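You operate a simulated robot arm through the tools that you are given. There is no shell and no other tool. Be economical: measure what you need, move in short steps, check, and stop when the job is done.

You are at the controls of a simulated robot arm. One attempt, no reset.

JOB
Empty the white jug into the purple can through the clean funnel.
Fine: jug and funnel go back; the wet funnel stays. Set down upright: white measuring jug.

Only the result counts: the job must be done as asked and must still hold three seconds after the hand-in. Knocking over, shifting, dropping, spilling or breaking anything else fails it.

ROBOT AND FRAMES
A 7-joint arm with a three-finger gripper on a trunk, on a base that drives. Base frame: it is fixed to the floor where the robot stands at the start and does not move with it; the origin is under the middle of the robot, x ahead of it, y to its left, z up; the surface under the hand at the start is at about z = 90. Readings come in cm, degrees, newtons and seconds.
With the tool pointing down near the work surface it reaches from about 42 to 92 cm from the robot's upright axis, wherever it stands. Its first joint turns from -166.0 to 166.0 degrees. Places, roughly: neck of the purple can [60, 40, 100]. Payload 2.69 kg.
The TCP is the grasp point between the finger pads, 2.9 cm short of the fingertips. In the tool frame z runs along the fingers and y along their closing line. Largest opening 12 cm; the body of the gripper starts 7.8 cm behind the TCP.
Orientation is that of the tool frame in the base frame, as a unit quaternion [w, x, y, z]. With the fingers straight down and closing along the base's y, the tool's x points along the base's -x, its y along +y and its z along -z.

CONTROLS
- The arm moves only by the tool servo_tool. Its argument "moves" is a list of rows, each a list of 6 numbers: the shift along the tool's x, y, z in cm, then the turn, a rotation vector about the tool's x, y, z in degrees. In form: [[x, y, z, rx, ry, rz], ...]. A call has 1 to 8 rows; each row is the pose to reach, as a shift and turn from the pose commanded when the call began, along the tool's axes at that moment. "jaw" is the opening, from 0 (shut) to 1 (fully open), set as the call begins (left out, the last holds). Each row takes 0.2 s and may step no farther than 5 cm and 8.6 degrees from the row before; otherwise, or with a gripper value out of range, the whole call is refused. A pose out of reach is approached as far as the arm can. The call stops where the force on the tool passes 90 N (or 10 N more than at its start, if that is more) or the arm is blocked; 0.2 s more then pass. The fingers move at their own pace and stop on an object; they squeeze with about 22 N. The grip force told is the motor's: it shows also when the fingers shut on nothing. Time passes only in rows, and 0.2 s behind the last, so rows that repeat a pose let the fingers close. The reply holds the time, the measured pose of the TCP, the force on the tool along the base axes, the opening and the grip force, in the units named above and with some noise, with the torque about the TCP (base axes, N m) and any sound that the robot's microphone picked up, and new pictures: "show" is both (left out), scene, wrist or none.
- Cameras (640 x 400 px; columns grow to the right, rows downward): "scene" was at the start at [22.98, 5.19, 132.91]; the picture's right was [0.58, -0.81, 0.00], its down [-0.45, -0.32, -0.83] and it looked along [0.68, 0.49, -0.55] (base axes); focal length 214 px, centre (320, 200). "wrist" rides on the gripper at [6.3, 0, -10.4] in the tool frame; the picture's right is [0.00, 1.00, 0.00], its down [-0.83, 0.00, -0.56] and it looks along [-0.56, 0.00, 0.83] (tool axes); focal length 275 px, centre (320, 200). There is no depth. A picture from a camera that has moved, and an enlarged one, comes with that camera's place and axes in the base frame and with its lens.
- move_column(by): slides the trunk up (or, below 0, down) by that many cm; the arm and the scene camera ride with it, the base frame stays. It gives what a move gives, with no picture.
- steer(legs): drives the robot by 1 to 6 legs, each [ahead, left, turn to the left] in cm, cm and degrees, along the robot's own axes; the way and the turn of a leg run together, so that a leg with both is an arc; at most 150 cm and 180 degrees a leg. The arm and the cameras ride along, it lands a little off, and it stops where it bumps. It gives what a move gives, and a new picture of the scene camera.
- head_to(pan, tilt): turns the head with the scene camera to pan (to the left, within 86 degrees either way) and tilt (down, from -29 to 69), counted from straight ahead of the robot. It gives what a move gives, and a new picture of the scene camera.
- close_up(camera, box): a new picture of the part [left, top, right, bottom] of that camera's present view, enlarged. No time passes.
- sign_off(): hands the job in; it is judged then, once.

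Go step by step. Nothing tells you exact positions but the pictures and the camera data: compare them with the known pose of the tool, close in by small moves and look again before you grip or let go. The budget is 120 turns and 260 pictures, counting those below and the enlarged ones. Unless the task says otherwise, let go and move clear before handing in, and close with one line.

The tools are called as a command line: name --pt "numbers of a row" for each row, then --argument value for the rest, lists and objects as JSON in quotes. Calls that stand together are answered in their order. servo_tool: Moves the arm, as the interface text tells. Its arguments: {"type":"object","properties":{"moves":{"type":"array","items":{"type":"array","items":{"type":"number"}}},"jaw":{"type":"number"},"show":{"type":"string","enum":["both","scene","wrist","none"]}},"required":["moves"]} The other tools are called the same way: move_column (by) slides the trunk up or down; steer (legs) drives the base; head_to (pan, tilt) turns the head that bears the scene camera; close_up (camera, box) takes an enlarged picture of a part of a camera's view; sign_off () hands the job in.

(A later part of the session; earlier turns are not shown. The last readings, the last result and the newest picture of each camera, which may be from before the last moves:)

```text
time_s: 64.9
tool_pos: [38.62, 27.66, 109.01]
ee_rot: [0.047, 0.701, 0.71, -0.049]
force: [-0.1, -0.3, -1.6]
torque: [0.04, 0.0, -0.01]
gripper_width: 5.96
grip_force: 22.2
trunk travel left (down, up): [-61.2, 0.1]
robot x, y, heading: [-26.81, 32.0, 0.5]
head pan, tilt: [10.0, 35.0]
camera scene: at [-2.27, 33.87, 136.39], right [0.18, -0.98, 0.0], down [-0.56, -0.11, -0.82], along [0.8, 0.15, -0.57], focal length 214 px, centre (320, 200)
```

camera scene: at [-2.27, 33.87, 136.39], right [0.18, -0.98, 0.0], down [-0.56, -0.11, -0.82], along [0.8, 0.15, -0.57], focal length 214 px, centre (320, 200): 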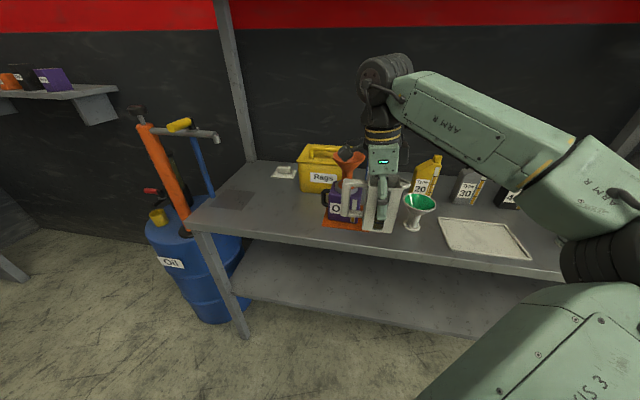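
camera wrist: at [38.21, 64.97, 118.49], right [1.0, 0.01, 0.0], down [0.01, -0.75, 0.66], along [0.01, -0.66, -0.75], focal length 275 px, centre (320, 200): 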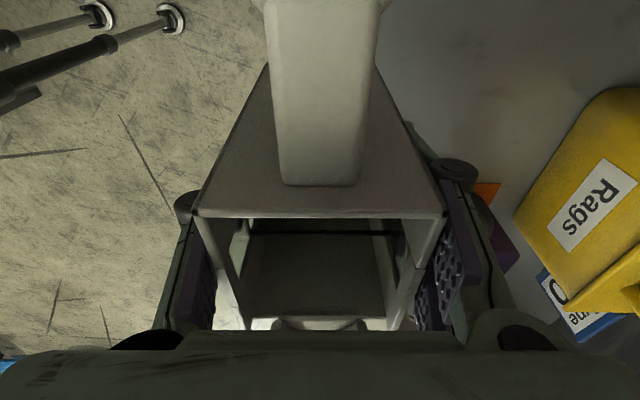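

I tilt the jug by 40° (oil is low, nothing should run yet) and bring it to pouring height, still in front of the bench items.

servo_tool --pt "3 0 -0.5 0 8 0" --pt "6 0 -1.5 0 16 0" --pt "9 0 -3 0 24 0" --pt "12 0 -5 0 32 0" --pt "14.7 0 -8.3 0 40 0" --pt "14.7 0 -8.6 0 40 0"

close_up --camera "scene" --box '[270, 80, 450, 240]'

```text
time_s: 66.3
tool_pos: [38.31, 43.47, 115.62]
ee_rot: [-0.198, 0.675, 0.683, 0.195]
force: [0.0, 0.0, -2.0]
torque: [-0.09, -0.03, -0.01]
gripper_width: 5.96
grip_force: 21.8
trunk travel left (down, up): [-61.2, 0.1]
robot x, y, heading: [-26.8, 32.1, 0.3]
head pan, tilt: [10.0, 35.0]
camera scene: at [-2.27, 33.87, 136.39], right [0.18, -0.98, 0.0], down [-0.56, -0.11, -0.82], along [0.81, 0.15, -0.57], focal length 214 px, centre (320, 200)
camera wrist: at [38.37, 43.36, 127.76], right [1.0, 0.02, 0.0], down [0.02, -1.0, 0.03], along [0.0, -0.03, -1.0], focal length 275 px, centre (320, 200)
```

scene: 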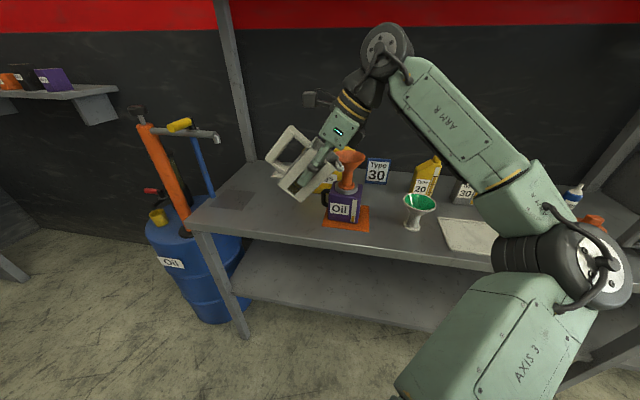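
wrist: 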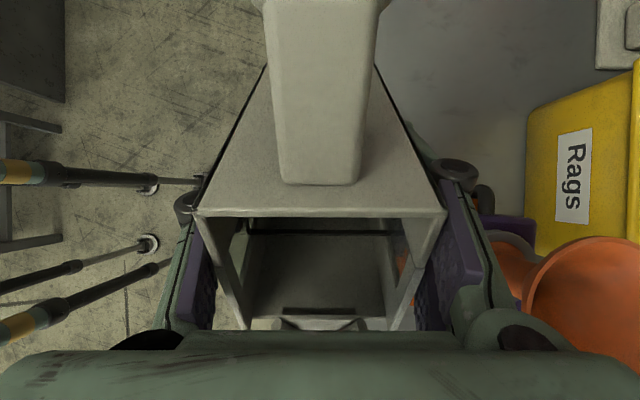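

```text
2.50 times, centred on (360, 160) of scene
camera zoom: at [-2.27, 33.87, 136.39], right [0.18, -0.98, 0.0], down [-0.56, -0.11, -0.82], along [0.81, 0.15, -0.57], focal length 536 px, centre (220, 300)
```

zoom: 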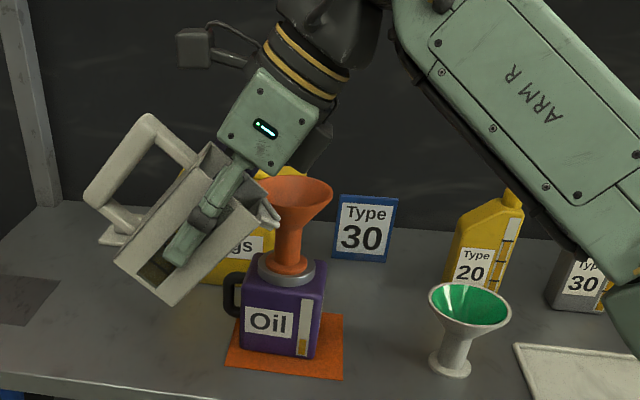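

The spout is tracking as computed (≈36.7, 116.4). I advance it along +x over the funnel.

servo_tool --pt "0 4 0 0 0 0" --pt "-0.1 8 -0.1 0 0 0" --pt "-0.2 12 -0.1 0 0 0" --pt "-0.25 16.2 -0.16 0 0 0" --pt "-0.25 16.2 -0.16 0 0 0"

close_up --camera "scene" --box '[270, 80, 450, 240]'

close_up --camera "wrist" --box '[200, 180, 440, 340]'

```text
time_s: 67.5
tool_pos: [54.85, 43.43, 115.41]
ee_rot: [-0.198, 0.675, 0.683, 0.195]
force: [-0.5, 0.2, -2.0]
torque: [-0.05, 0.0, 0.0]
gripper_width: 5.96
grip_force: 22.4
trunk travel left (down, up): [-61.2, 0.1]
robot x, y, heading: [-26.69, 31.75, 0.6]
head pan, tilt: [10.0, 35.0]
camera scene: at [-2.29, 33.85, 136.4], right [0.18, -0.98, 0.0], down [-0.56, -0.11, -0.82], along [0.81, 0.15, -0.57], focal length 214 px, centre (320, 200)
camera wrist: at [54.85, 43.31, 127.5], right [1.0, 0.02, 0.0], down [0.02, -1.0, 0.03], along [0.0, -0.03, -1.0], focal length 275 px, centre (320, 200)
```

scene: 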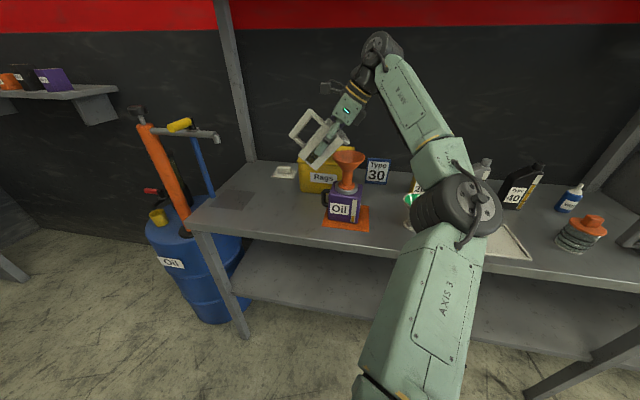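
wrist: 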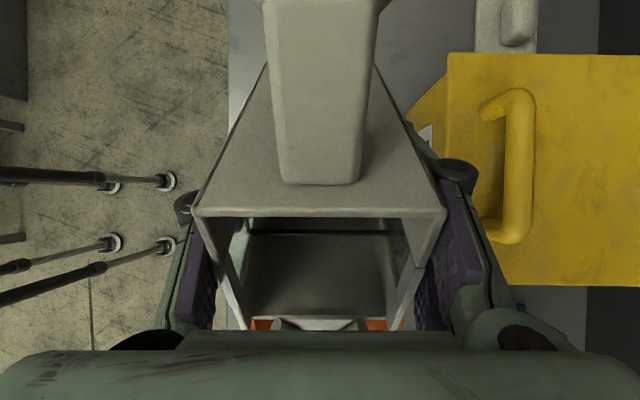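

```text
2.50 times, centred on (360, 160) of scene
camera zoom: at [-2.29, 33.85, 136.4], right [0.18, -0.98, 0.0], down [-0.56, -0.11, -0.82], along [0.81, 0.15, -0.57], focal length 536 px, centre (220, 300)
```

zoom: 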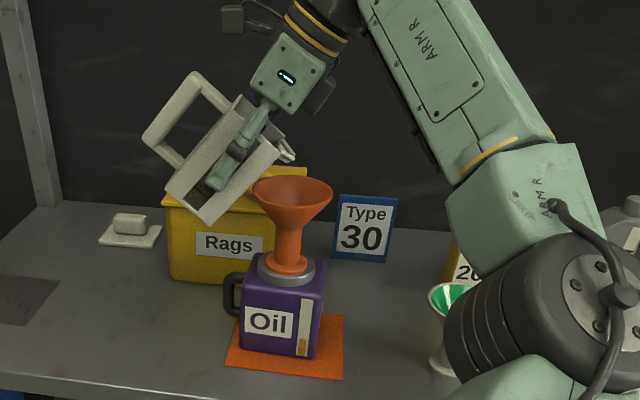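

```text
2.50 times, centred on (320, 260) of wrist
camera zoom: at [54.85, 43.31, 127.5], right [1.0, 0.02, 0.0], down [0.02, -1.0, 0.03], along [0.0, -0.03, -1.0], focal length 688 px, centre (320, 50)
```

zoom: 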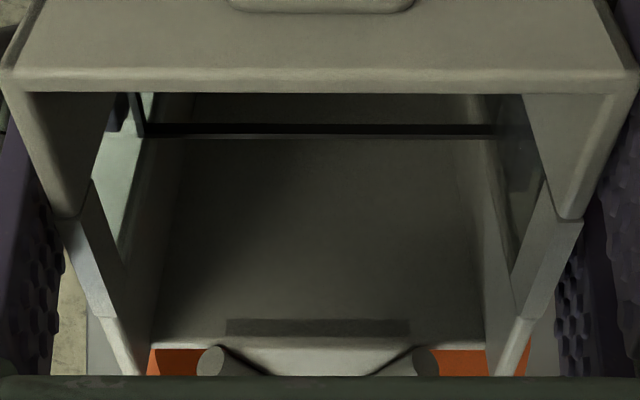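

Spout is above the funnel throat. I start tilting slowly while keeping the lip over the funnel.

servo_tool --pt "0.41 -0.2 -0.15 0 8 0" --pt "0.57 -0.25 -0.46 0 16 0" --pt "0.61 -0.25 -0.94 0 24 0" --pt "0.61 -0.25 -0.94 0 24 0" --pt "0.61 -0.25 -0.94 0 24 0"

close_up --camera "scene" --box '[290, 80, 410, 240]'

close_up --camera "wrist" --box '[200, 180, 440, 340]'

```text
time_s: 68.7
tool_pos: [54.47, 43.51, 116.61]
ee_rot: [-0.335, 0.621, 0.627, 0.33]
force: [-0.6, 0.6, -2.5]
torque: [-0.07, 0.02, 0.04]
gripper_width: 5.97
grip_force: 21.7
trunk travel left (down, up): [-61.2, 0.1]
robot x, y, heading: [-26.84, 32.43, 0.5]
head pan, tilt: [10.0, 35.0]
camera scene: at [-2.26, 33.87, 136.39], right [0.18, -0.98, 0.0], down [-0.56, -0.11, -0.82], along [0.8, 0.15, -0.57], focal length 214 px, centre (320, 200)
camera wrist: at [54.53, 38.41, 127.61], right [1.0, 0.01, 0.0], down [0.01, -0.92, -0.38], along [0.0, 0.38, -0.92], focal length 275 px, centre (320, 200)
```

scene: 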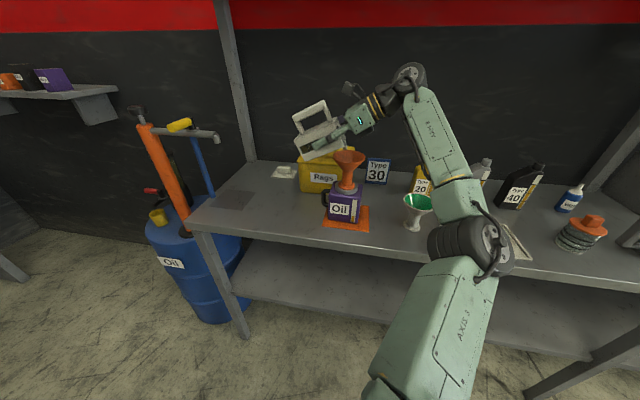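
wrist: 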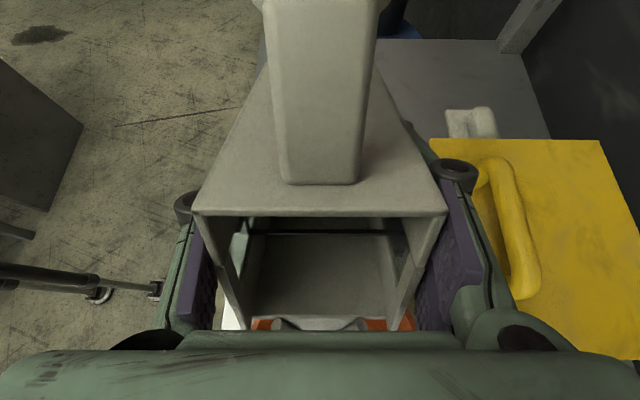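

```text
2.50 times, centred on (350, 160) of scene
camera zoom: at [-2.26, 33.87, 136.39], right [0.18, -0.98, 0.0], down [-0.56, -0.11, -0.82], along [0.8, 0.15, -0.57], focal length 536 px, centre (245, 300)
```

zoom: 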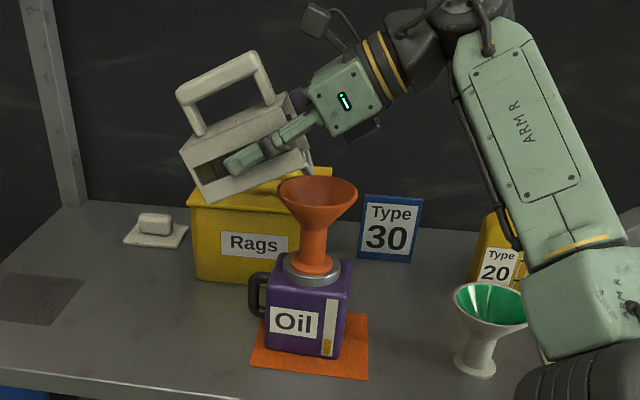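

```text
2.50 times, centred on (320, 260) of wrist
camera zoom: at [54.53, 38.41, 127.61], right [1.0, 0.01, 0.0], down [0.01, -0.92, -0.38], along [0.0, 0.38, -0.92], focal length 688 px, centre (320, 50)
```

zoom: 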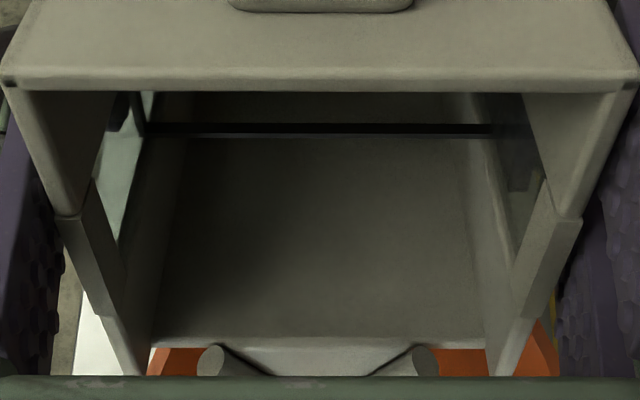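

servo_tool --pt "0.29 0 -0.4 0 4 0" --pt "0.29 0 -0.4 0 4 0" --pt "0.55 0 -0.79 0 8 0" --pt "0.55 0 -0.79 0 8 0" --pt "0.55 0 -0.79 0 8 0" --pt "0.78 0 -1.2 0 12 0" --pt "0.78 0 -1.2 0 12 0" --pt "0.78 0 -1.2 0 12 0"

close_up --camera "scene" --box '[300, 90, 396, 240]'

close_up --camera "wrist" --box '[200, 180, 440, 340]'

```text
time_s: 70.5
tool_pos: [54.61, 43.01, 118.06]
ee_rot: [-0.399, 0.583, 0.589, 0.394]
force: [0.7, -0.3, -1.5]
torque: [-0.05, 0.02, 0.02]
gripper_width: 5.95
grip_force: 21.8
trunk travel left (down, up): [-61.2, 0.1]
robot x, y, heading: [-26.93, 31.71, 0.6]
head pan, tilt: [10.0, 35.0]
camera scene: at [-2.27, 33.87, 136.39], right [0.18, -0.98, 0.0], down [-0.56, -0.11, -0.82], along [0.8, 0.15, -0.57], focal length 214 px, centre (320, 200)
camera wrist: at [54.62, 35.71, 127.72], right [1.0, 0.01, 0.0], down [0.01, -0.82, -0.57], along [0.0, 0.57, -0.82], focal length 275 px, centre (320, 200)
```

scene: 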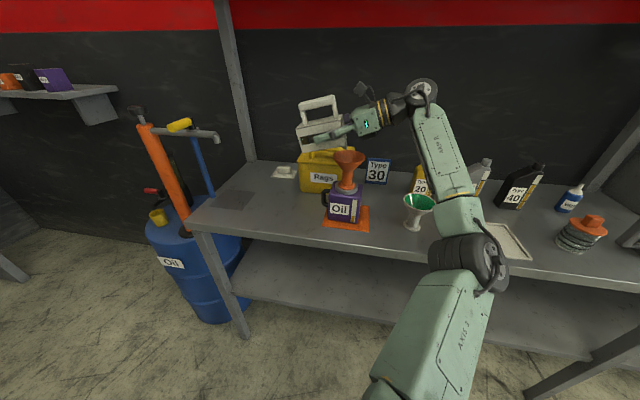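
wrist: 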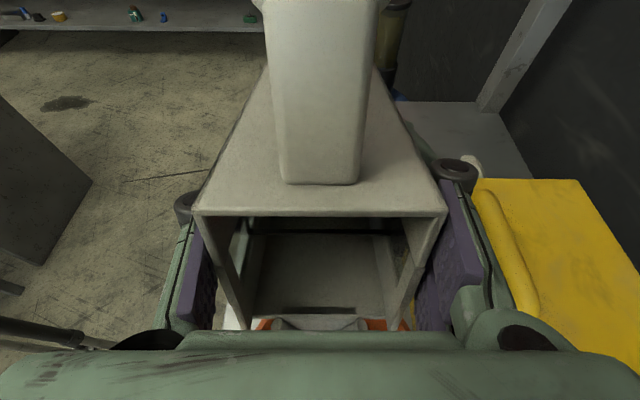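

```text
2.67 times, centred on (348, 165) of scene
camera zoom: at [-2.27, 33.87, 136.39], right [0.18, -0.98, 0.0], down [-0.56, -0.11, -0.82], along [0.8, 0.15, -0.57], focal length 572 px, centre (245, 293)
```

zoom: 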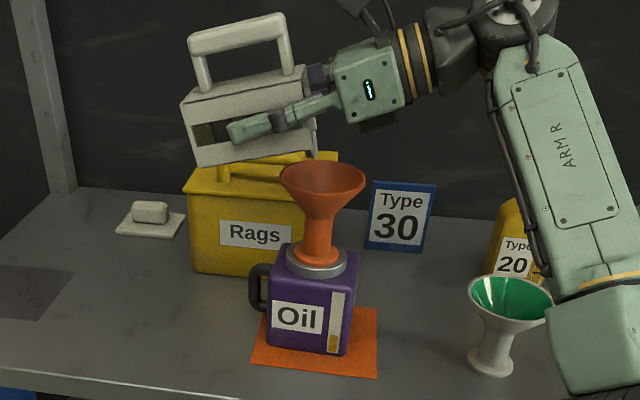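

```text
2.50 times, centred on (320, 260) of wrist
camera zoom: at [54.62, 35.71, 127.72], right [1.0, 0.01, 0.0], down [0.01, -0.82, -0.57], along [0.0, 0.57, -0.82], focal length 688 px, centre (320, 50)
```

zoom: 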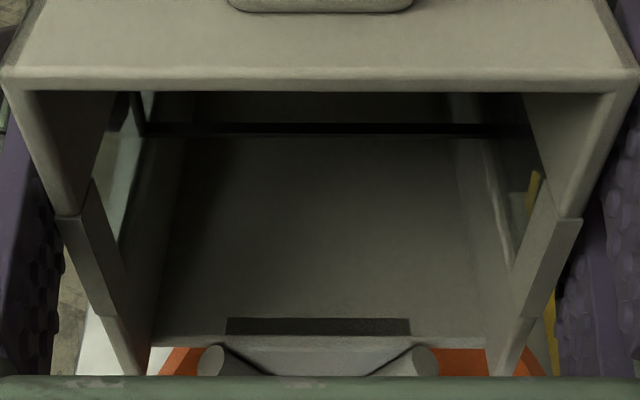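

servo_tool --pt "0.28 0 -0.39 0 4 0" --pt "0.28 0 -0.39 0 4 0" --pt "0.54 0 -0.8 0 8 0" --pt "0.54 0 -0.8 0 8 0" --pt "0.77 0 -1.22 0 12 0" --pt "0.77 0 -1.22 0 12 0" --pt "0.97 0 -1.65 0 16 0" --pt "0.97 0 -1.65 0 16 0"

close_up --camera "scene" --box '[300, 90, 396, 240]'

close_up --camera "wrist" --box '[200, 180, 440, 340]'

```text
time_s: 72.3
tool_pos: [54.34, 41.8, 119.42]
ee_rot: [-0.477, 0.522, 0.528, 0.471]
force: [0.1, 0.8, -2.1]
torque: [-0.05, -0.01, 0.0]
gripper_width: 5.99
grip_force: 21.7
trunk travel left (down, up): [-61.2, 0.1]
robot x, y, heading: [-26.67, 32.34, 0.5]
head pan, tilt: [10.0, 35.0]
camera scene: at [-2.27, 33.88, 136.39], right [0.18, -0.98, 0.0], down [-0.56, -0.11, -0.82], along [0.81, 0.15, -0.57], focal length 214 px, centre (320, 200)
camera wrist: at [54.5, 32.04, 126.75], right [1.0, 0.01, 0.0], down [0.01, -0.64, -0.77], along [-0.01, 0.77, -0.64], focal length 275 px, centre (320, 200)
```

scene: 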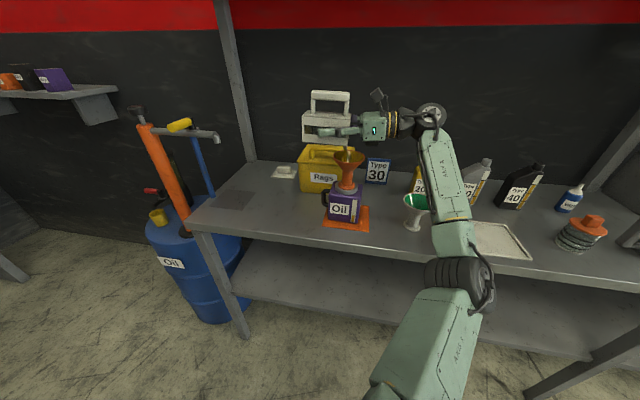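
wrist: 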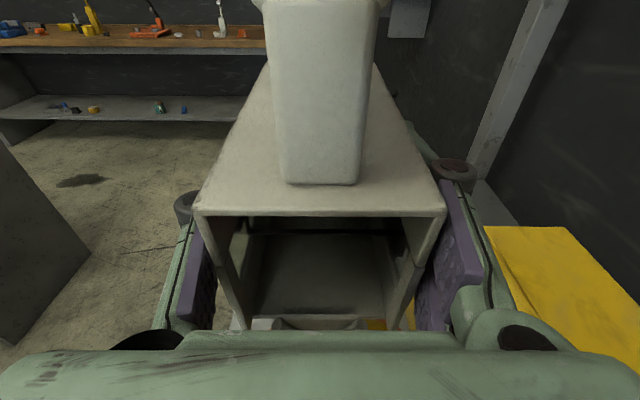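

```text
2.67 times, centred on (348, 165) of scene
camera zoom: at [-2.27, 33.88, 136.39], right [0.18, -0.98, 0.0], down [-0.56, -0.11, -0.82], along [0.81, 0.15, -0.57], focal length 572 px, centre (245, 293)
```

zoom: 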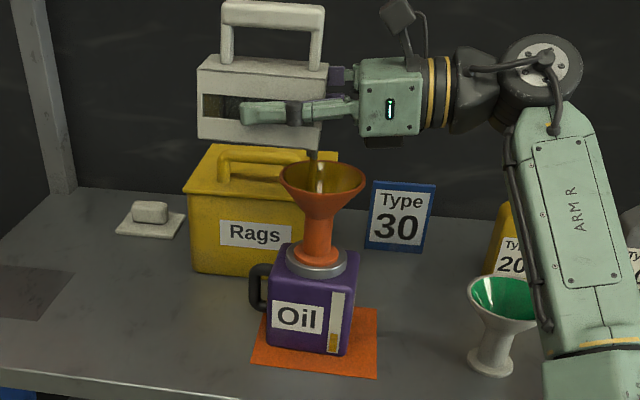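

```text
2.50 times, centred on (320, 260) of wrist
camera zoom: at [54.5, 32.04, 126.75], right [1.0, 0.01, 0.0], down [0.01, -0.64, -0.77], along [-0.01, 0.77, -0.64], focal length 688 px, centre (320, 50)
```

zoom: 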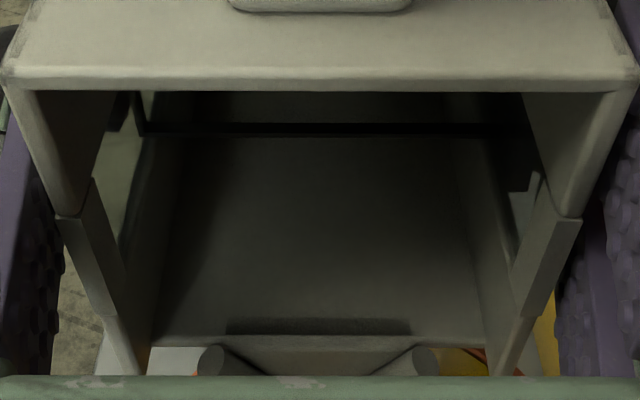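

Oil is flowing into the funnel. I hold and watch the level.

servo_tool --pt "0 0 0 0 0 0" --pt "0 0 0 0 0 0" --pt "0 0 0 0 0 0" --pt "0 0 0 0 0 0" --pt "0 0 0 0 0 0" --show "none"

close_up --camera "scene" --box '[310, 110, 390, 230]'

```text
time_s: 73.5
tool_pos: [54.4, 41.51, 119.45]
ee_rot: [-0.477, 0.522, 0.527, 0.471]
force: [0.2, 0.3, -2.4]
torque: [-0.03, 0.01, 0.0]
gripper_width: 5.93
grip_force: 22.0
trunk travel left (down, up): [-61.2, 0.1]
robot x, y, heading: [-26.42, 31.79, 0.6]
head pan, tilt: [10.0, 35.0]
```

```text
3.33 times, centred on (350, 170) of scene
camera zoom: at [-2.27, 33.87, 136.39], right [0.18, -0.98, 0.0], down [-0.56, -0.11, -0.82], along [0.8, 0.15, -0.57], focal length 715 px, centre (220, 300)
```

zoom: 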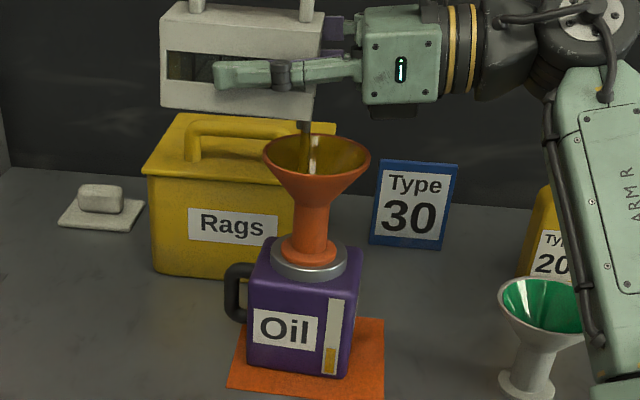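

servo_tool --pt "-0.05 0 -0.5 0 0 0" --pt "-0.05 0 -0.5 0 0 0" --pt "-0.05 0 -0.5 0 0 0" --pt "-0.05 0 -0.5 0 0 0" --pt "-0.05 0 -0.5 0 0 0" --pt "-0.05 0 -0.5 0 0 0" --pt "0.23 0 -0.9 0 4 0" --pt "0.23 0 -0.9 0 4 0" --show "none"

close_up --camera "scene" --box '[310, 110, 390, 230]'

```text
time_s: 75.3
tool_pos: [54.23, 40.91, 119.79]
ee_rot: [-0.496, 0.505, 0.511, 0.488]
force: [0.7, -0.8, -2.3]
torque: [-0.09, -0.02, -0.01]
gripper_width: 5.97
grip_force: 22.2
trunk travel left (down, up): [-61.2, 0.1]
robot x, y, heading: [-26.76, 32.04, 0.5]
head pan, tilt: [10.0, 35.0]
```

```text
3.33 times, centred on (350, 170) of scene
camera zoom: at [-2.27, 33.88, 136.39], right [0.18, -0.98, 0.0], down [-0.56, -0.11, -0.82], along [0.81, 0.15, -0.57], focal length 715 px, centre (220, 300)
```

zoom: 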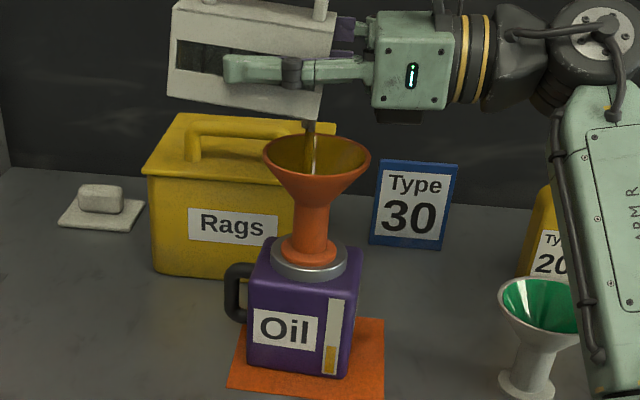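

servo_tool --pt "0 0 0 0 0 0" --pt "0 0 0 0 0 0" --pt "0.3 0 -0.38 0 4 0" --pt "0.3 0 -0.38 0 4 0" --pt "0.3 0 -0.38 0 4 0" --pt "0.57 0 -0.77 0 8 0" --pt "0.57 0 -0.77 0 8 0" --pt "0.57 0 -0.77 0 8 0" --show "none"

close_up --camera "scene" --box '[310, 110, 390, 230]'

```text
time_s: 77.1
tool_pos: [54.35, 40.16, 120.23]
ee_rot: [0.529, -0.47, -0.475, -0.523]
force: [0.2, -0.2, -1.3]
torque: [-0.05, 0.0, 0.0]
gripper_width: 5.97
grip_force: 21.8
trunk travel left (down, up): [-61.2, 0.1]
robot x, y, heading: [-26.8, 32.27, 0.3]
head pan, tilt: [10.0, 35.0]
```

```text
3.33 times, centred on (350, 170) of scene
camera zoom: at [-2.27, 33.87, 136.39], right [0.18, -0.98, 0.0], down [-0.56, -0.11, -0.82], along [0.8, 0.15, -0.57], focal length 715 px, centre (220, 300)
```

zoom: 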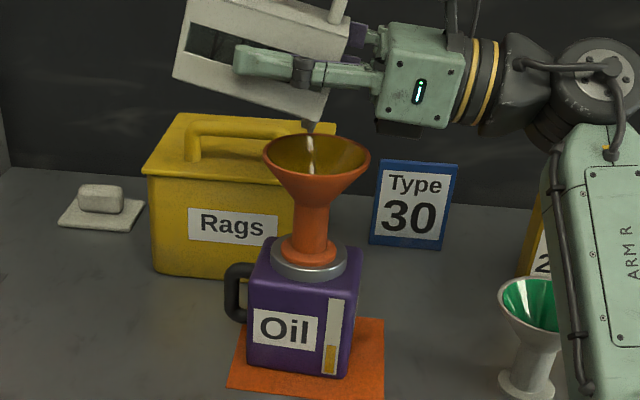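

Stream is thinning. I tilt further to drain the rest.

servo_tool --pt "0.54 0 -0.78 0 8 0" --pt "0.54 0 -0.78 0 8 0" --pt "0.54 0 -0.78 0 8 0" --pt "0.98 0 -1.64 0 16 0" --pt "0.98 0 -1.64 0 16 0" --pt "1.22 0 -2.32 0 22 0" --pt "1.22 0 -2.32 0 22 0" --pt "1.22 0 -2.32 0 22 0"

close_up --camera "scene" --box '[310, 90, 410, 230]'

close_up --camera "wrist" --box '[200, 180, 440, 340]'

```text
time_s: 78.9
tool_pos: [54.31, 37.7, 121.19]
ee_rot: [0.61, -0.361, -0.365, -0.603]
force: [-0.1, -0.6, -2.4]
torque: [-0.03, 0.06, 0.0]
gripper_width: 5.98
grip_force: 21.9
trunk travel left (down, up): [-61.2, 0.1]
robot x, y, heading: [-26.52, 32.32, 0.7]
head pan, tilt: [10.0, 35.0]
camera scene: at [-2.27, 33.87, 136.39], right [0.18, -0.98, 0.0], down [-0.56, -0.11, -0.82], along [0.8, 0.15, -0.57], focal length 214 px, centre (320, 200)
camera wrist: at [54.57, 25.54, 121.8], right [1.0, 0.01, 0.0], down [0.0, -0.1, -1.0], along [-0.01, 1.0, -0.1], focal length 275 px, centre (320, 200)
```

scene: 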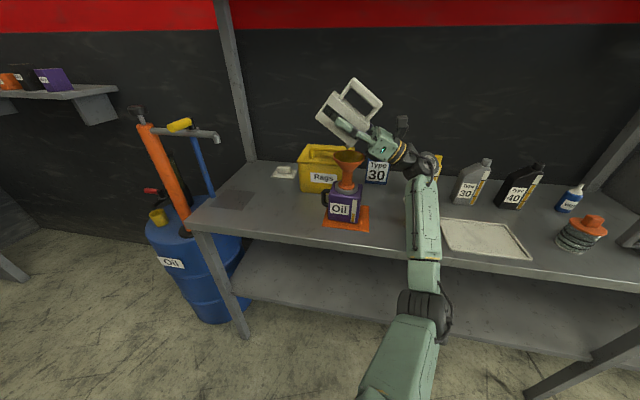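
wrist: 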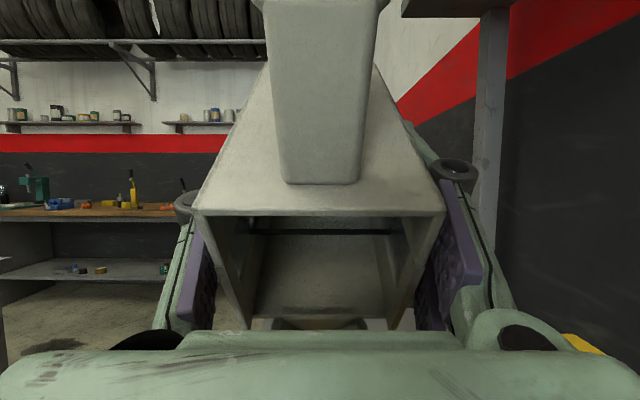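

```text
2.86 times, centred on (360, 160) of scene
camera zoom: at [-2.27, 33.87, 136.39], right [0.18, -0.98, 0.0], down [-0.56, -0.11, -0.82], along [0.8, 0.15, -0.57], focal length 613 px, centre (206, 314)
```

zoom: 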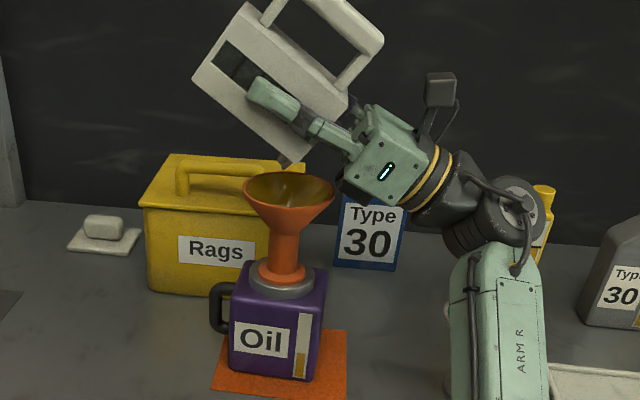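

```text
2.50 times, centred on (320, 260) of wrist
camera zoom: at [54.57, 25.54, 121.8], right [1.0, 0.01, 0.0], down [0.0, -0.1, -1.0], along [-0.01, 1.0, -0.1], focal length 688 px, centre (320, 50)
```

zoom: 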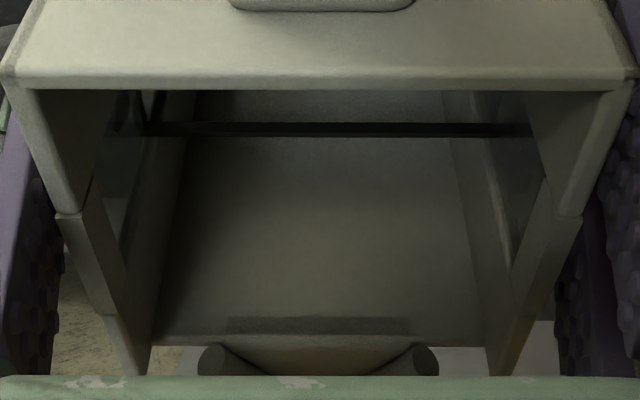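

The jug interior looks empty. I wait a moment for drips and for the funnel to drain, then check.

servo_tool --pt "0 0 0 0 0 0" --pt "0 0 0 0 0 0" --pt "0 0 0 0 0 0" --pt "0 0 0 0 0 0" --pt "0 0 0 0 0 0" --pt "0 0 0 0 0 0" --pt "0 0 0 0 0 0" --pt "0 0 0 0 0 0" --show "none"

close_up --camera "scene" --box '[310, 120, 374, 240]'

```text
time_s: 80.7
tool_pos: [54.32, 37.62, 121.22]
ee_rot: [0.611, -0.36, -0.366, -0.603]
force: [-0.6, 1.1, -2.3]
torque: [-0.05, 0.0, 0.01]
gripper_width: 5.95
grip_force: 21.8
trunk travel left (down, up): [-61.2, 0.1]
robot x, y, heading: [-26.44, 31.82, 0.5]
head pan, tilt: [10.0, 35.0]
```

```text
3.33 times, centred on (342, 180) of scene
camera zoom: at [-2.27, 33.87, 136.39], right [0.18, -0.98, 0.0], down [-0.56, -0.11, -0.82], along [0.8, 0.15, -0.57], focal length 715 px, centre (247, 267)
```

zoom: 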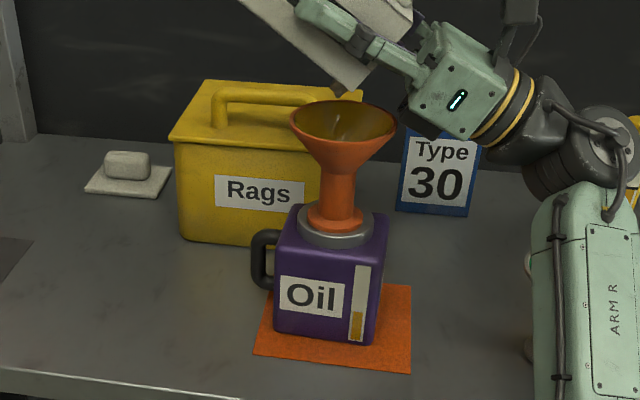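

No more flow. I reverse the tilt along the same path.

servo_tool --pt "-0.65 0 0.7 0 -8 0" --pt "-1.38 0 1.33 0 -16 0" --pt "-2.22 0 1.84 0 -24 0" --pt "-3.08 0 2.18 0 -32 0" --pt "-4 0 2.42 0 -40 0" --pt "-4.97 0 2.53 0 -48 0" --pt "-5.89 0 2.56 0 -56 0" --pt "-6.64 0 2.49 0 -64 0"

close_up --camera "scene" --box '[290, 80, 410, 240]'

```text
time_s: 82.5
tool_pos: [54.41, 42.8, 116.97]
ee_rot: [-0.323, 0.626, 0.634, 0.319]
force: [0.3, 0.2, -1.4]
torque: [-0.04, -0.03, 0.0]
gripper_width: 5.98
grip_force: 21.9
trunk travel left (down, up): [-61.2, 0.1]
robot x, y, heading: [-26.8, 32.28, 0.5]
head pan, tilt: [10.0, 35.0]
camera scene: at [-2.29, 33.9, 136.39], right [0.18, -0.98, 0.0], down [-0.56, -0.11, -0.82], along [0.81, 0.15, -0.57], focal length 214 px, centre (320, 200)
camera wrist: at [54.52, 38.23, 128.0], right [1.0, 0.01, 0.0], down [0.01, -0.94, -0.35], along [0.0, 0.35, -0.94], focal length 275 px, centre (320, 200)
```

scene: 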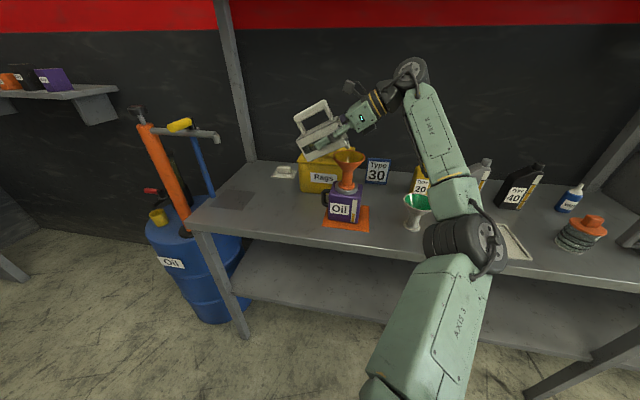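
wrist: 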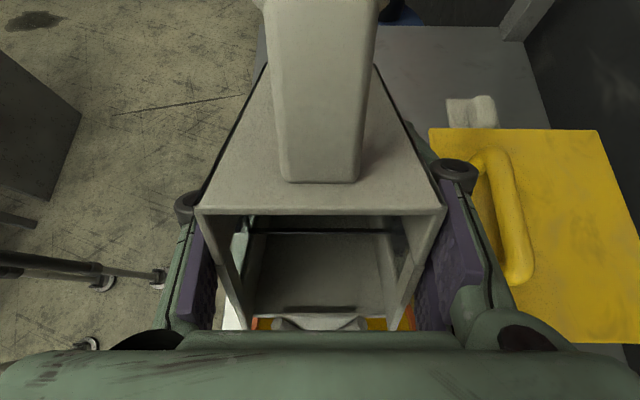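

```text
2.50 times, centred on (350, 160) of scene
camera zoom: at [-2.29, 33.9, 136.39], right [0.18, -0.98, 0.0], down [-0.56, -0.11, -0.82], along [0.81, 0.15, -0.57], focal length 536 px, centre (245, 300)
```

zoom: 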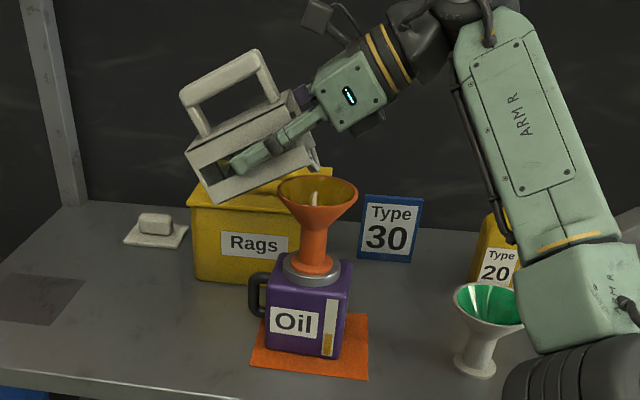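

close_up --camera "scene" --box '[290, 100, 370, 160]'

close_up --camera "wrist" --box '[200, 180, 440, 340]'

close_up --camera "scene" --box '[320, 140, 376, 220]'

```text
6.67 times, centred on (330, 130) of scene
camera zoom: at [-2.29, 33.9, 136.39], right [0.18, -0.98, 0.0], down [-0.56, -0.11, -0.82], along [0.81, 0.15, -0.57], focal length 1430 px, centre (253, 667)
```

zoom: 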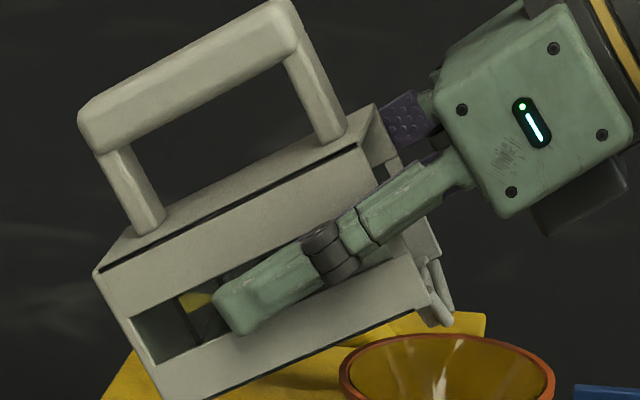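

```text
2.50 times, centred on (320, 260) of wrist
camera zoom: at [54.52, 38.23, 128.0], right [1.0, 0.01, 0.0], down [0.01, -0.94, -0.35], along [0.0, 0.35, -0.94], focal length 688 px, centre (320, 50)
```

zoom: 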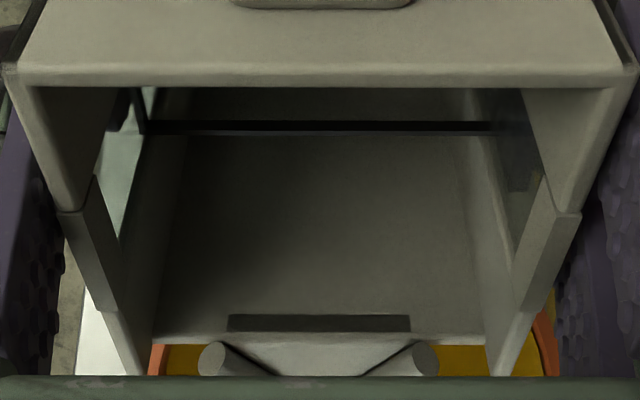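

```text
5.00 times, centred on (348, 180) of scene
camera zoom: at [-2.29, 33.9, 136.39], right [0.18, -0.98, 0.0], down [-0.56, -0.11, -0.82], along [0.81, 0.15, -0.57], focal length 1072 px, centre (180, 300)
```

zoom: 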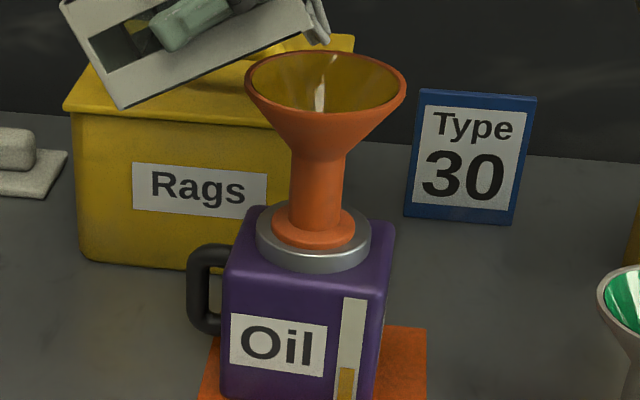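

Jug window is clear, so it is empty. I untilt to 40°, then retreat the jug forward off the bench items.

servo_tool --pt "0.1 0 0.15 0 -8 0" --pt "0.2 0 0.28 0 -16 0" --pt "0.2 0 0.28 0 -22 0" --pt "0.2 -4 0.28 0 -22 0" --pt "0.2 -8 0.28 0 -22 0" --pt "0.2 -12 0.28 0 -22 0" --pt "0.2 -16 0.28 0 -22 0" --show "scene"

```text
time_s: 84.1
tool_pos: [38.19, 43.3, 116.76]
ee_rot: [-0.196, 0.677, 0.683, 0.195]
force: [-0.9, 0.7, -2.2]
torque: [-0.02, -0.02, -0.02]
gripper_width: 5.96
grip_force: 21.9
trunk travel left (down, up): [-61.2, 0.1]
robot x, y, heading: [-26.52, 31.9, 0.7]
head pan, tilt: [10.0, 35.0]
camera scene: at [-2.32, 33.86, 136.4], right [0.18, -0.98, 0.0], down [-0.56, -0.11, -0.82], along [0.81, 0.15, -0.57], focal length 214 px, centre (320, 200)
```

scene: 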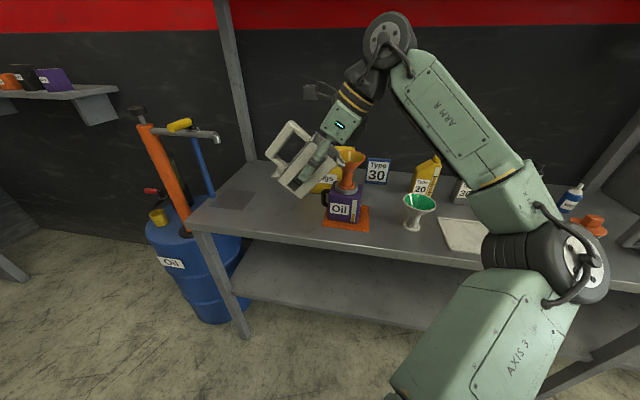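

servo_tool --pt "-3.4 0 -0.3 0 -8 0" --pt "-6.8 0 -0.6 0 -16 0" --pt "-10.2 0 -0.9 0 -24 0" --pt "-13.6 0 -1.2 0 -32 0" --pt "-17 0 -1.58 0 -40 0" --pt "-17 0 -1.58 0 -40 0" --show "none"

steer --legs '[[0, 30, 0]]'

```text
time_s: 85.5
tool_pos: [38.55, 28.08, 109.2]
ee_rot: [0.049, 0.701, 0.71, -0.049]
force: [-0.5, 0.6, -2.1]
torque: [0.01, 0.0, -0.02]
gripper_width: 5.94
grip_force: 22.2
trunk travel left (down, up): [-61.2, 0.1]
robot x, y, heading: [-26.85, 32.04, 0.6]
head pan, tilt: [10.0, 35.0]
```

```text
time_s: 88.4
tool_pos: [38.24, 57.4, 109.32]
ee_rot: [0.048, 0.703, 0.708, -0.048]
force: [-0.7, 0.4, -2.3]
torque: [-0.01, 0.0, -0.01]
gripper_width: 5.97
grip_force: 21.9
trunk travel left (down, up): [-61.2, 0.1]
robot x, y, heading: [-26.72, 61.06, 0.4]
head pan, tilt: [10.0, 35.0]
camera scene: at [-2.56, 63.38, 136.39], right [0.18, -0.98, 0.0], down [-0.56, -0.1, -0.82], along [0.81, 0.15, -0.57], focal length 214 px, centre (320, 200)
```

scene: 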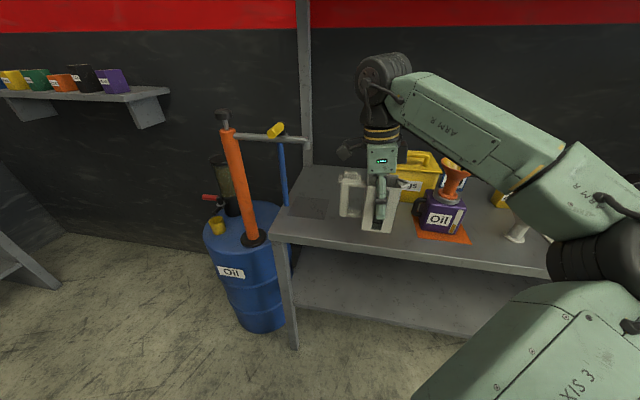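

servo_tool --pt "0 4.2 0 0 0 0" --pt "0 8.4 0 0 0 0" --pt "-0.1 12.6 0 0 0 0" --pt "-0.1 16.8 0 0 0 0" --pt "-0.1 16.8 0 0 0 0" --show "none"

move_column --by -11

servo_tool --pt "0 0 0 0 0 0"

close_up --camera "scene" --box '[300, 100, 420, 200]'

```text
time_s: 89.6
tool_pos: [55.08, 57.63, 109.54]
ee_rot: [0.048, 0.702, 0.708, -0.048]
force: [0.1, 0.6, -2.4]
torque: [-0.01, 0.03, 0.03]
gripper_width: 5.99
grip_force: 22.1
trunk travel left (down, up): [-61.2, 0.1]
robot x, y, heading: [-27.07, 61.56, 0.5]
head pan, tilt: [10.0, 35.0]
```

```text
time_s: 91.0
tool_pos: [55.06, 57.53, 98.5]
ee_rot: [0.048, 0.702, 0.709, -0.049]
force: [0.0, -0.5, -1.9]
torque: [-0.01, -0.02, 0.02]
gripper_width: 5.96
grip_force: 22.3
trunk travel left (down, up): [-50.2, 11.1]
robot x, y, heading: [-27.03, 61.65, 0.4]
head pan, tilt: [10.0, 35.0]
```

```text
time_s: 91.4
tool_pos: [55.11, 57.58, 98.48]
ee_rot: [0.048, 0.702, 0.708, -0.048]
force: [1.0, -0.4, -1.8]
torque: [0.01, -0.03, 0.03]
gripper_width: 5.95
grip_force: 21.3
trunk travel left (down, up): [-50.2, 11.1]
robot x, y, heading: [-27.19, 61.9, 0.6]
head pan, tilt: [10.0, 35.0]
camera scene: at [-2.56, 63.36, 125.39], right [0.18, -0.98, 0.0], down [-0.56, -0.1, -0.82], along [0.81, 0.15, -0.57], focal length 214 px, centre (320, 200)
camera wrist: at [55.03, 65.29, 107.97], right [1.0, 0.01, 0.0], down [0.01, -0.75, 0.66], along [0.01, -0.66, -0.75], focal length 275 px, centre (320, 200)
```

scene: 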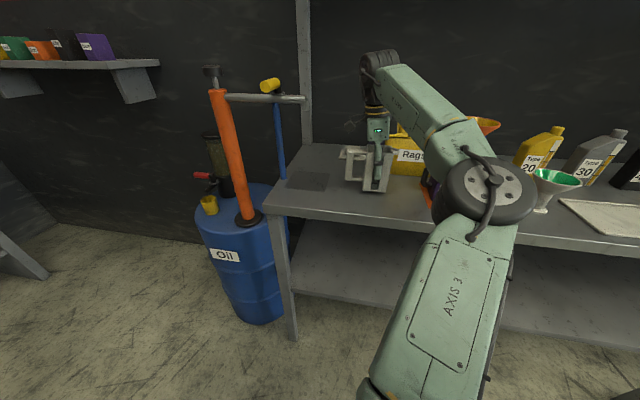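
wrist: 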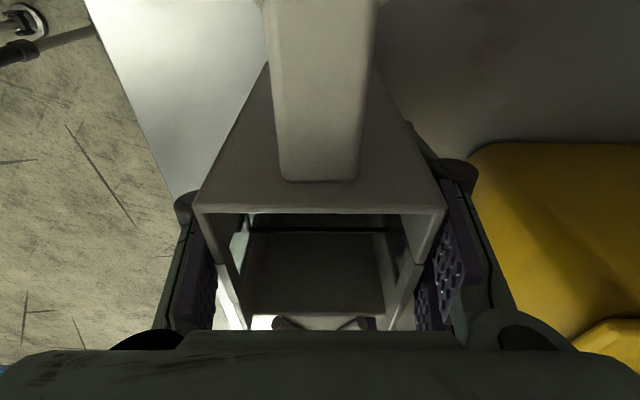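

```text
4.00 times, centred on (360, 150) of scene
camera zoom: at [-2.56, 63.36, 125.39], right [0.18, -0.98, 0.0], down [-0.56, -0.1, -0.82], along [0.81, 0.15, -0.57], focal length 858 px, centre (160, 400)
```

zoom: 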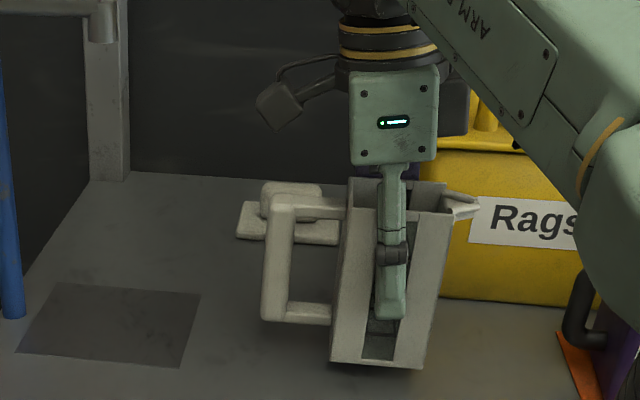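

move_column --by -1.1

servo_tool --pt "0 0 0.15 0 0 0" --pt "0 0 0.15 0 0 0" --show "none"

```text
time_s: 92.0
tool_pos: [55.06, 57.52, 97.52]
ee_rot: [0.048, 0.702, 0.708, -0.048]
force: [0.4, 0.9, -2.7]
torque: [0.0, -0.04, -0.03]
gripper_width: 5.94
grip_force: 22.5
trunk travel left (down, up): [-49.1, 12.2]
robot x, y, heading: [-27.34, 62.24, 0.5]
head pan, tilt: [10.0, 35.0]
```

```text
time_s: 92.6
tool_pos: [55.08, 57.5, 97.24]
ee_rot: [0.048, 0.702, 0.709, -0.048]
force: [0.5, 1.0, -1.7]
torque: [-0.04, -0.03, 0.0]
gripper_width: 5.97
grip_force: 22.5
trunk travel left (down, up): [-49.1, 12.2]
robot x, y, heading: [-26.81, 61.52, 0.6]
head pan, tilt: [10.0, 35.0]
```

servo_tool --pt "0 0 0.15 0 0 0" --pt "0 0 0.15 0 0 0" --show "none"

servo_tool --pt "0 0 0.12 0 0 0" --pt "0 0 0.12 0 0 0" --show "wrist"

close_up --camera "scene" --box '[330, 140, 400, 200]'

```text
time_s: 93.2
tool_pos: [55.13, 57.46, 97.18]
ee_rot: [0.048, 0.702, 0.709, -0.048]
force: [1.3, 0.2, 2.4]
torque: [-0.08, -0.02, 0.07]
gripper_width: 5.96
grip_force: 22.3
trunk travel left (down, up): [-49.1, 12.2]
robot x, y, heading: [-26.69, 61.59, 0.5]
head pan, tilt: [10.0, 35.0]
```

```text
time_s: 93.8
tool_pos: [55.13, 57.43, 97.22]
ee_rot: [0.05, 0.702, 0.708, -0.048]
force: [4.3, -1.4, 11.0]
torque: [-0.22, 0.01, 0.1]
gripper_width: 5.96
grip_force: 22.1
trunk travel left (down, up): [-49.1, 12.2]
robot x, y, heading: [-27.09, 61.6, 0.4]
head pan, tilt: [10.0, 35.0]
camera wrist: at [54.97, 65.19, 106.6], right [1.0, 0.01, 0.0], down [0.01, -0.75, 0.66], along [0.01, -0.66, -0.75], focal length 275 px, centre (320, 200)
```

wrist: 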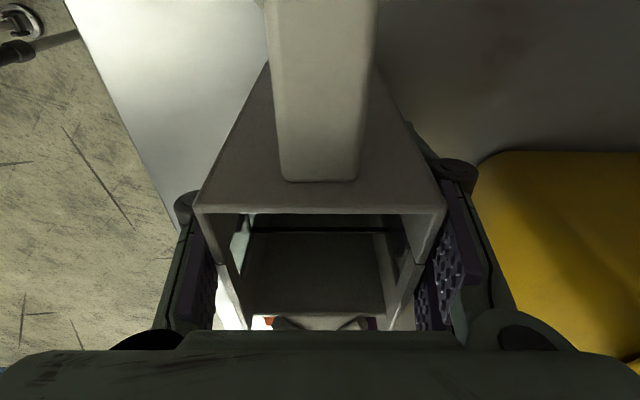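

```text
6.67 times, centred on (365, 170) of scene
camera zoom: at [-2.64, 63.36, 124.33], right [0.18, -0.98, 0.0], down [-0.56, -0.1, -0.82], along [0.81, 0.15, -0.57], focal length 1430 px, centre (20, 400)
```

zoom: 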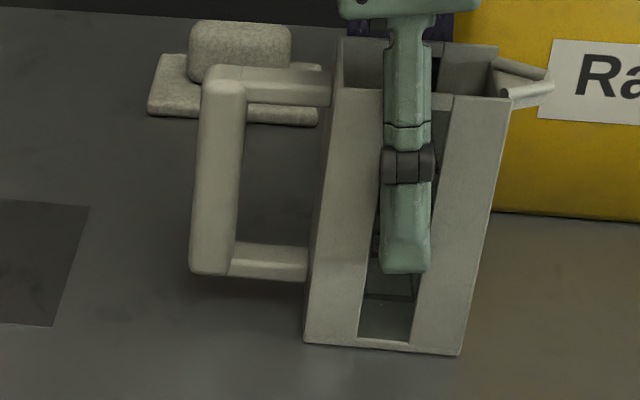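

Jug seated. I relieve the pressure and open gently.

servo_tool --pt "0 0 -0.14 0 0 0" --pt "0 0 -0.14 0 0 0" --pt "0 0 -0.14 0 0 0" --jaw 0.54 --show "none"

servo_tool --pt "0 0 0 0 0 0" --pt "0 0 0 0 0 0" --pt "0 0 0 0 0 0" --pt "0 0 0 0 0 0" --pt "0 0 0 0 0 0" --jaw 1 --show "wrist"

close_up --camera "scene" --box '[330, 140, 400, 200]'

```text
time_s: 94.6
tool_pos: [55.07, 57.49, 97.08]
ee_rot: [0.047, 0.703, 0.708, -0.049]
force: [0.1, 0.4, -0.7]
torque: [-0.02, 0.01, 0.01]
gripper_width: 6.49
grip_force: 0.1
trunk travel left (down, up): [-49.1, 12.2]
robot x, y, heading: [-27.26, 61.74, 0.4]
head pan, tilt: [10.0, 35.0]
```

```text
time_s: 95.8
tool_pos: [55.01, 57.51, 97.06]
ee_rot: [0.048, 0.703, 0.708, -0.049]
force: [0.9, 0.4, 0.2]
torque: [-0.01, -0.03, 0.02]
gripper_width: 12.01
grip_force: 0.1
trunk travel left (down, up): [-49.1, 12.2]
robot x, y, heading: [-27.03, 61.31, 0.4]
head pan, tilt: [10.0, 35.0]
camera wrist: at [55.06, 65.2, 106.63], right [1.0, 0.01, 0.0], down [0.01, -0.75, 0.66], along [0.01, -0.66, -0.75], focal length 275 px, centre (320, 200)
```

wrist: 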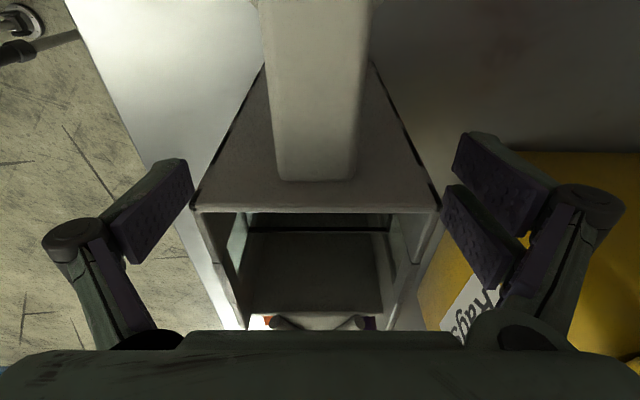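

```text
6.67 times, centred on (365, 170) of scene
camera zoom: at [-2.58, 63.36, 124.3], right [0.18, -0.98, 0.0], down [-0.56, -0.1, -0.82], along [0.81, 0.15, -0.57], focal length 1430 px, centre (20, 400)
```

zoom: 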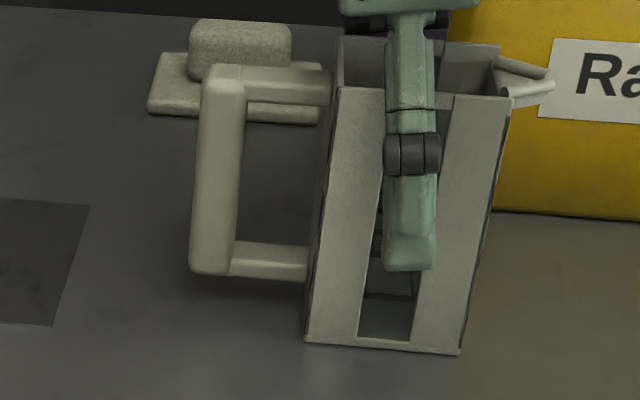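

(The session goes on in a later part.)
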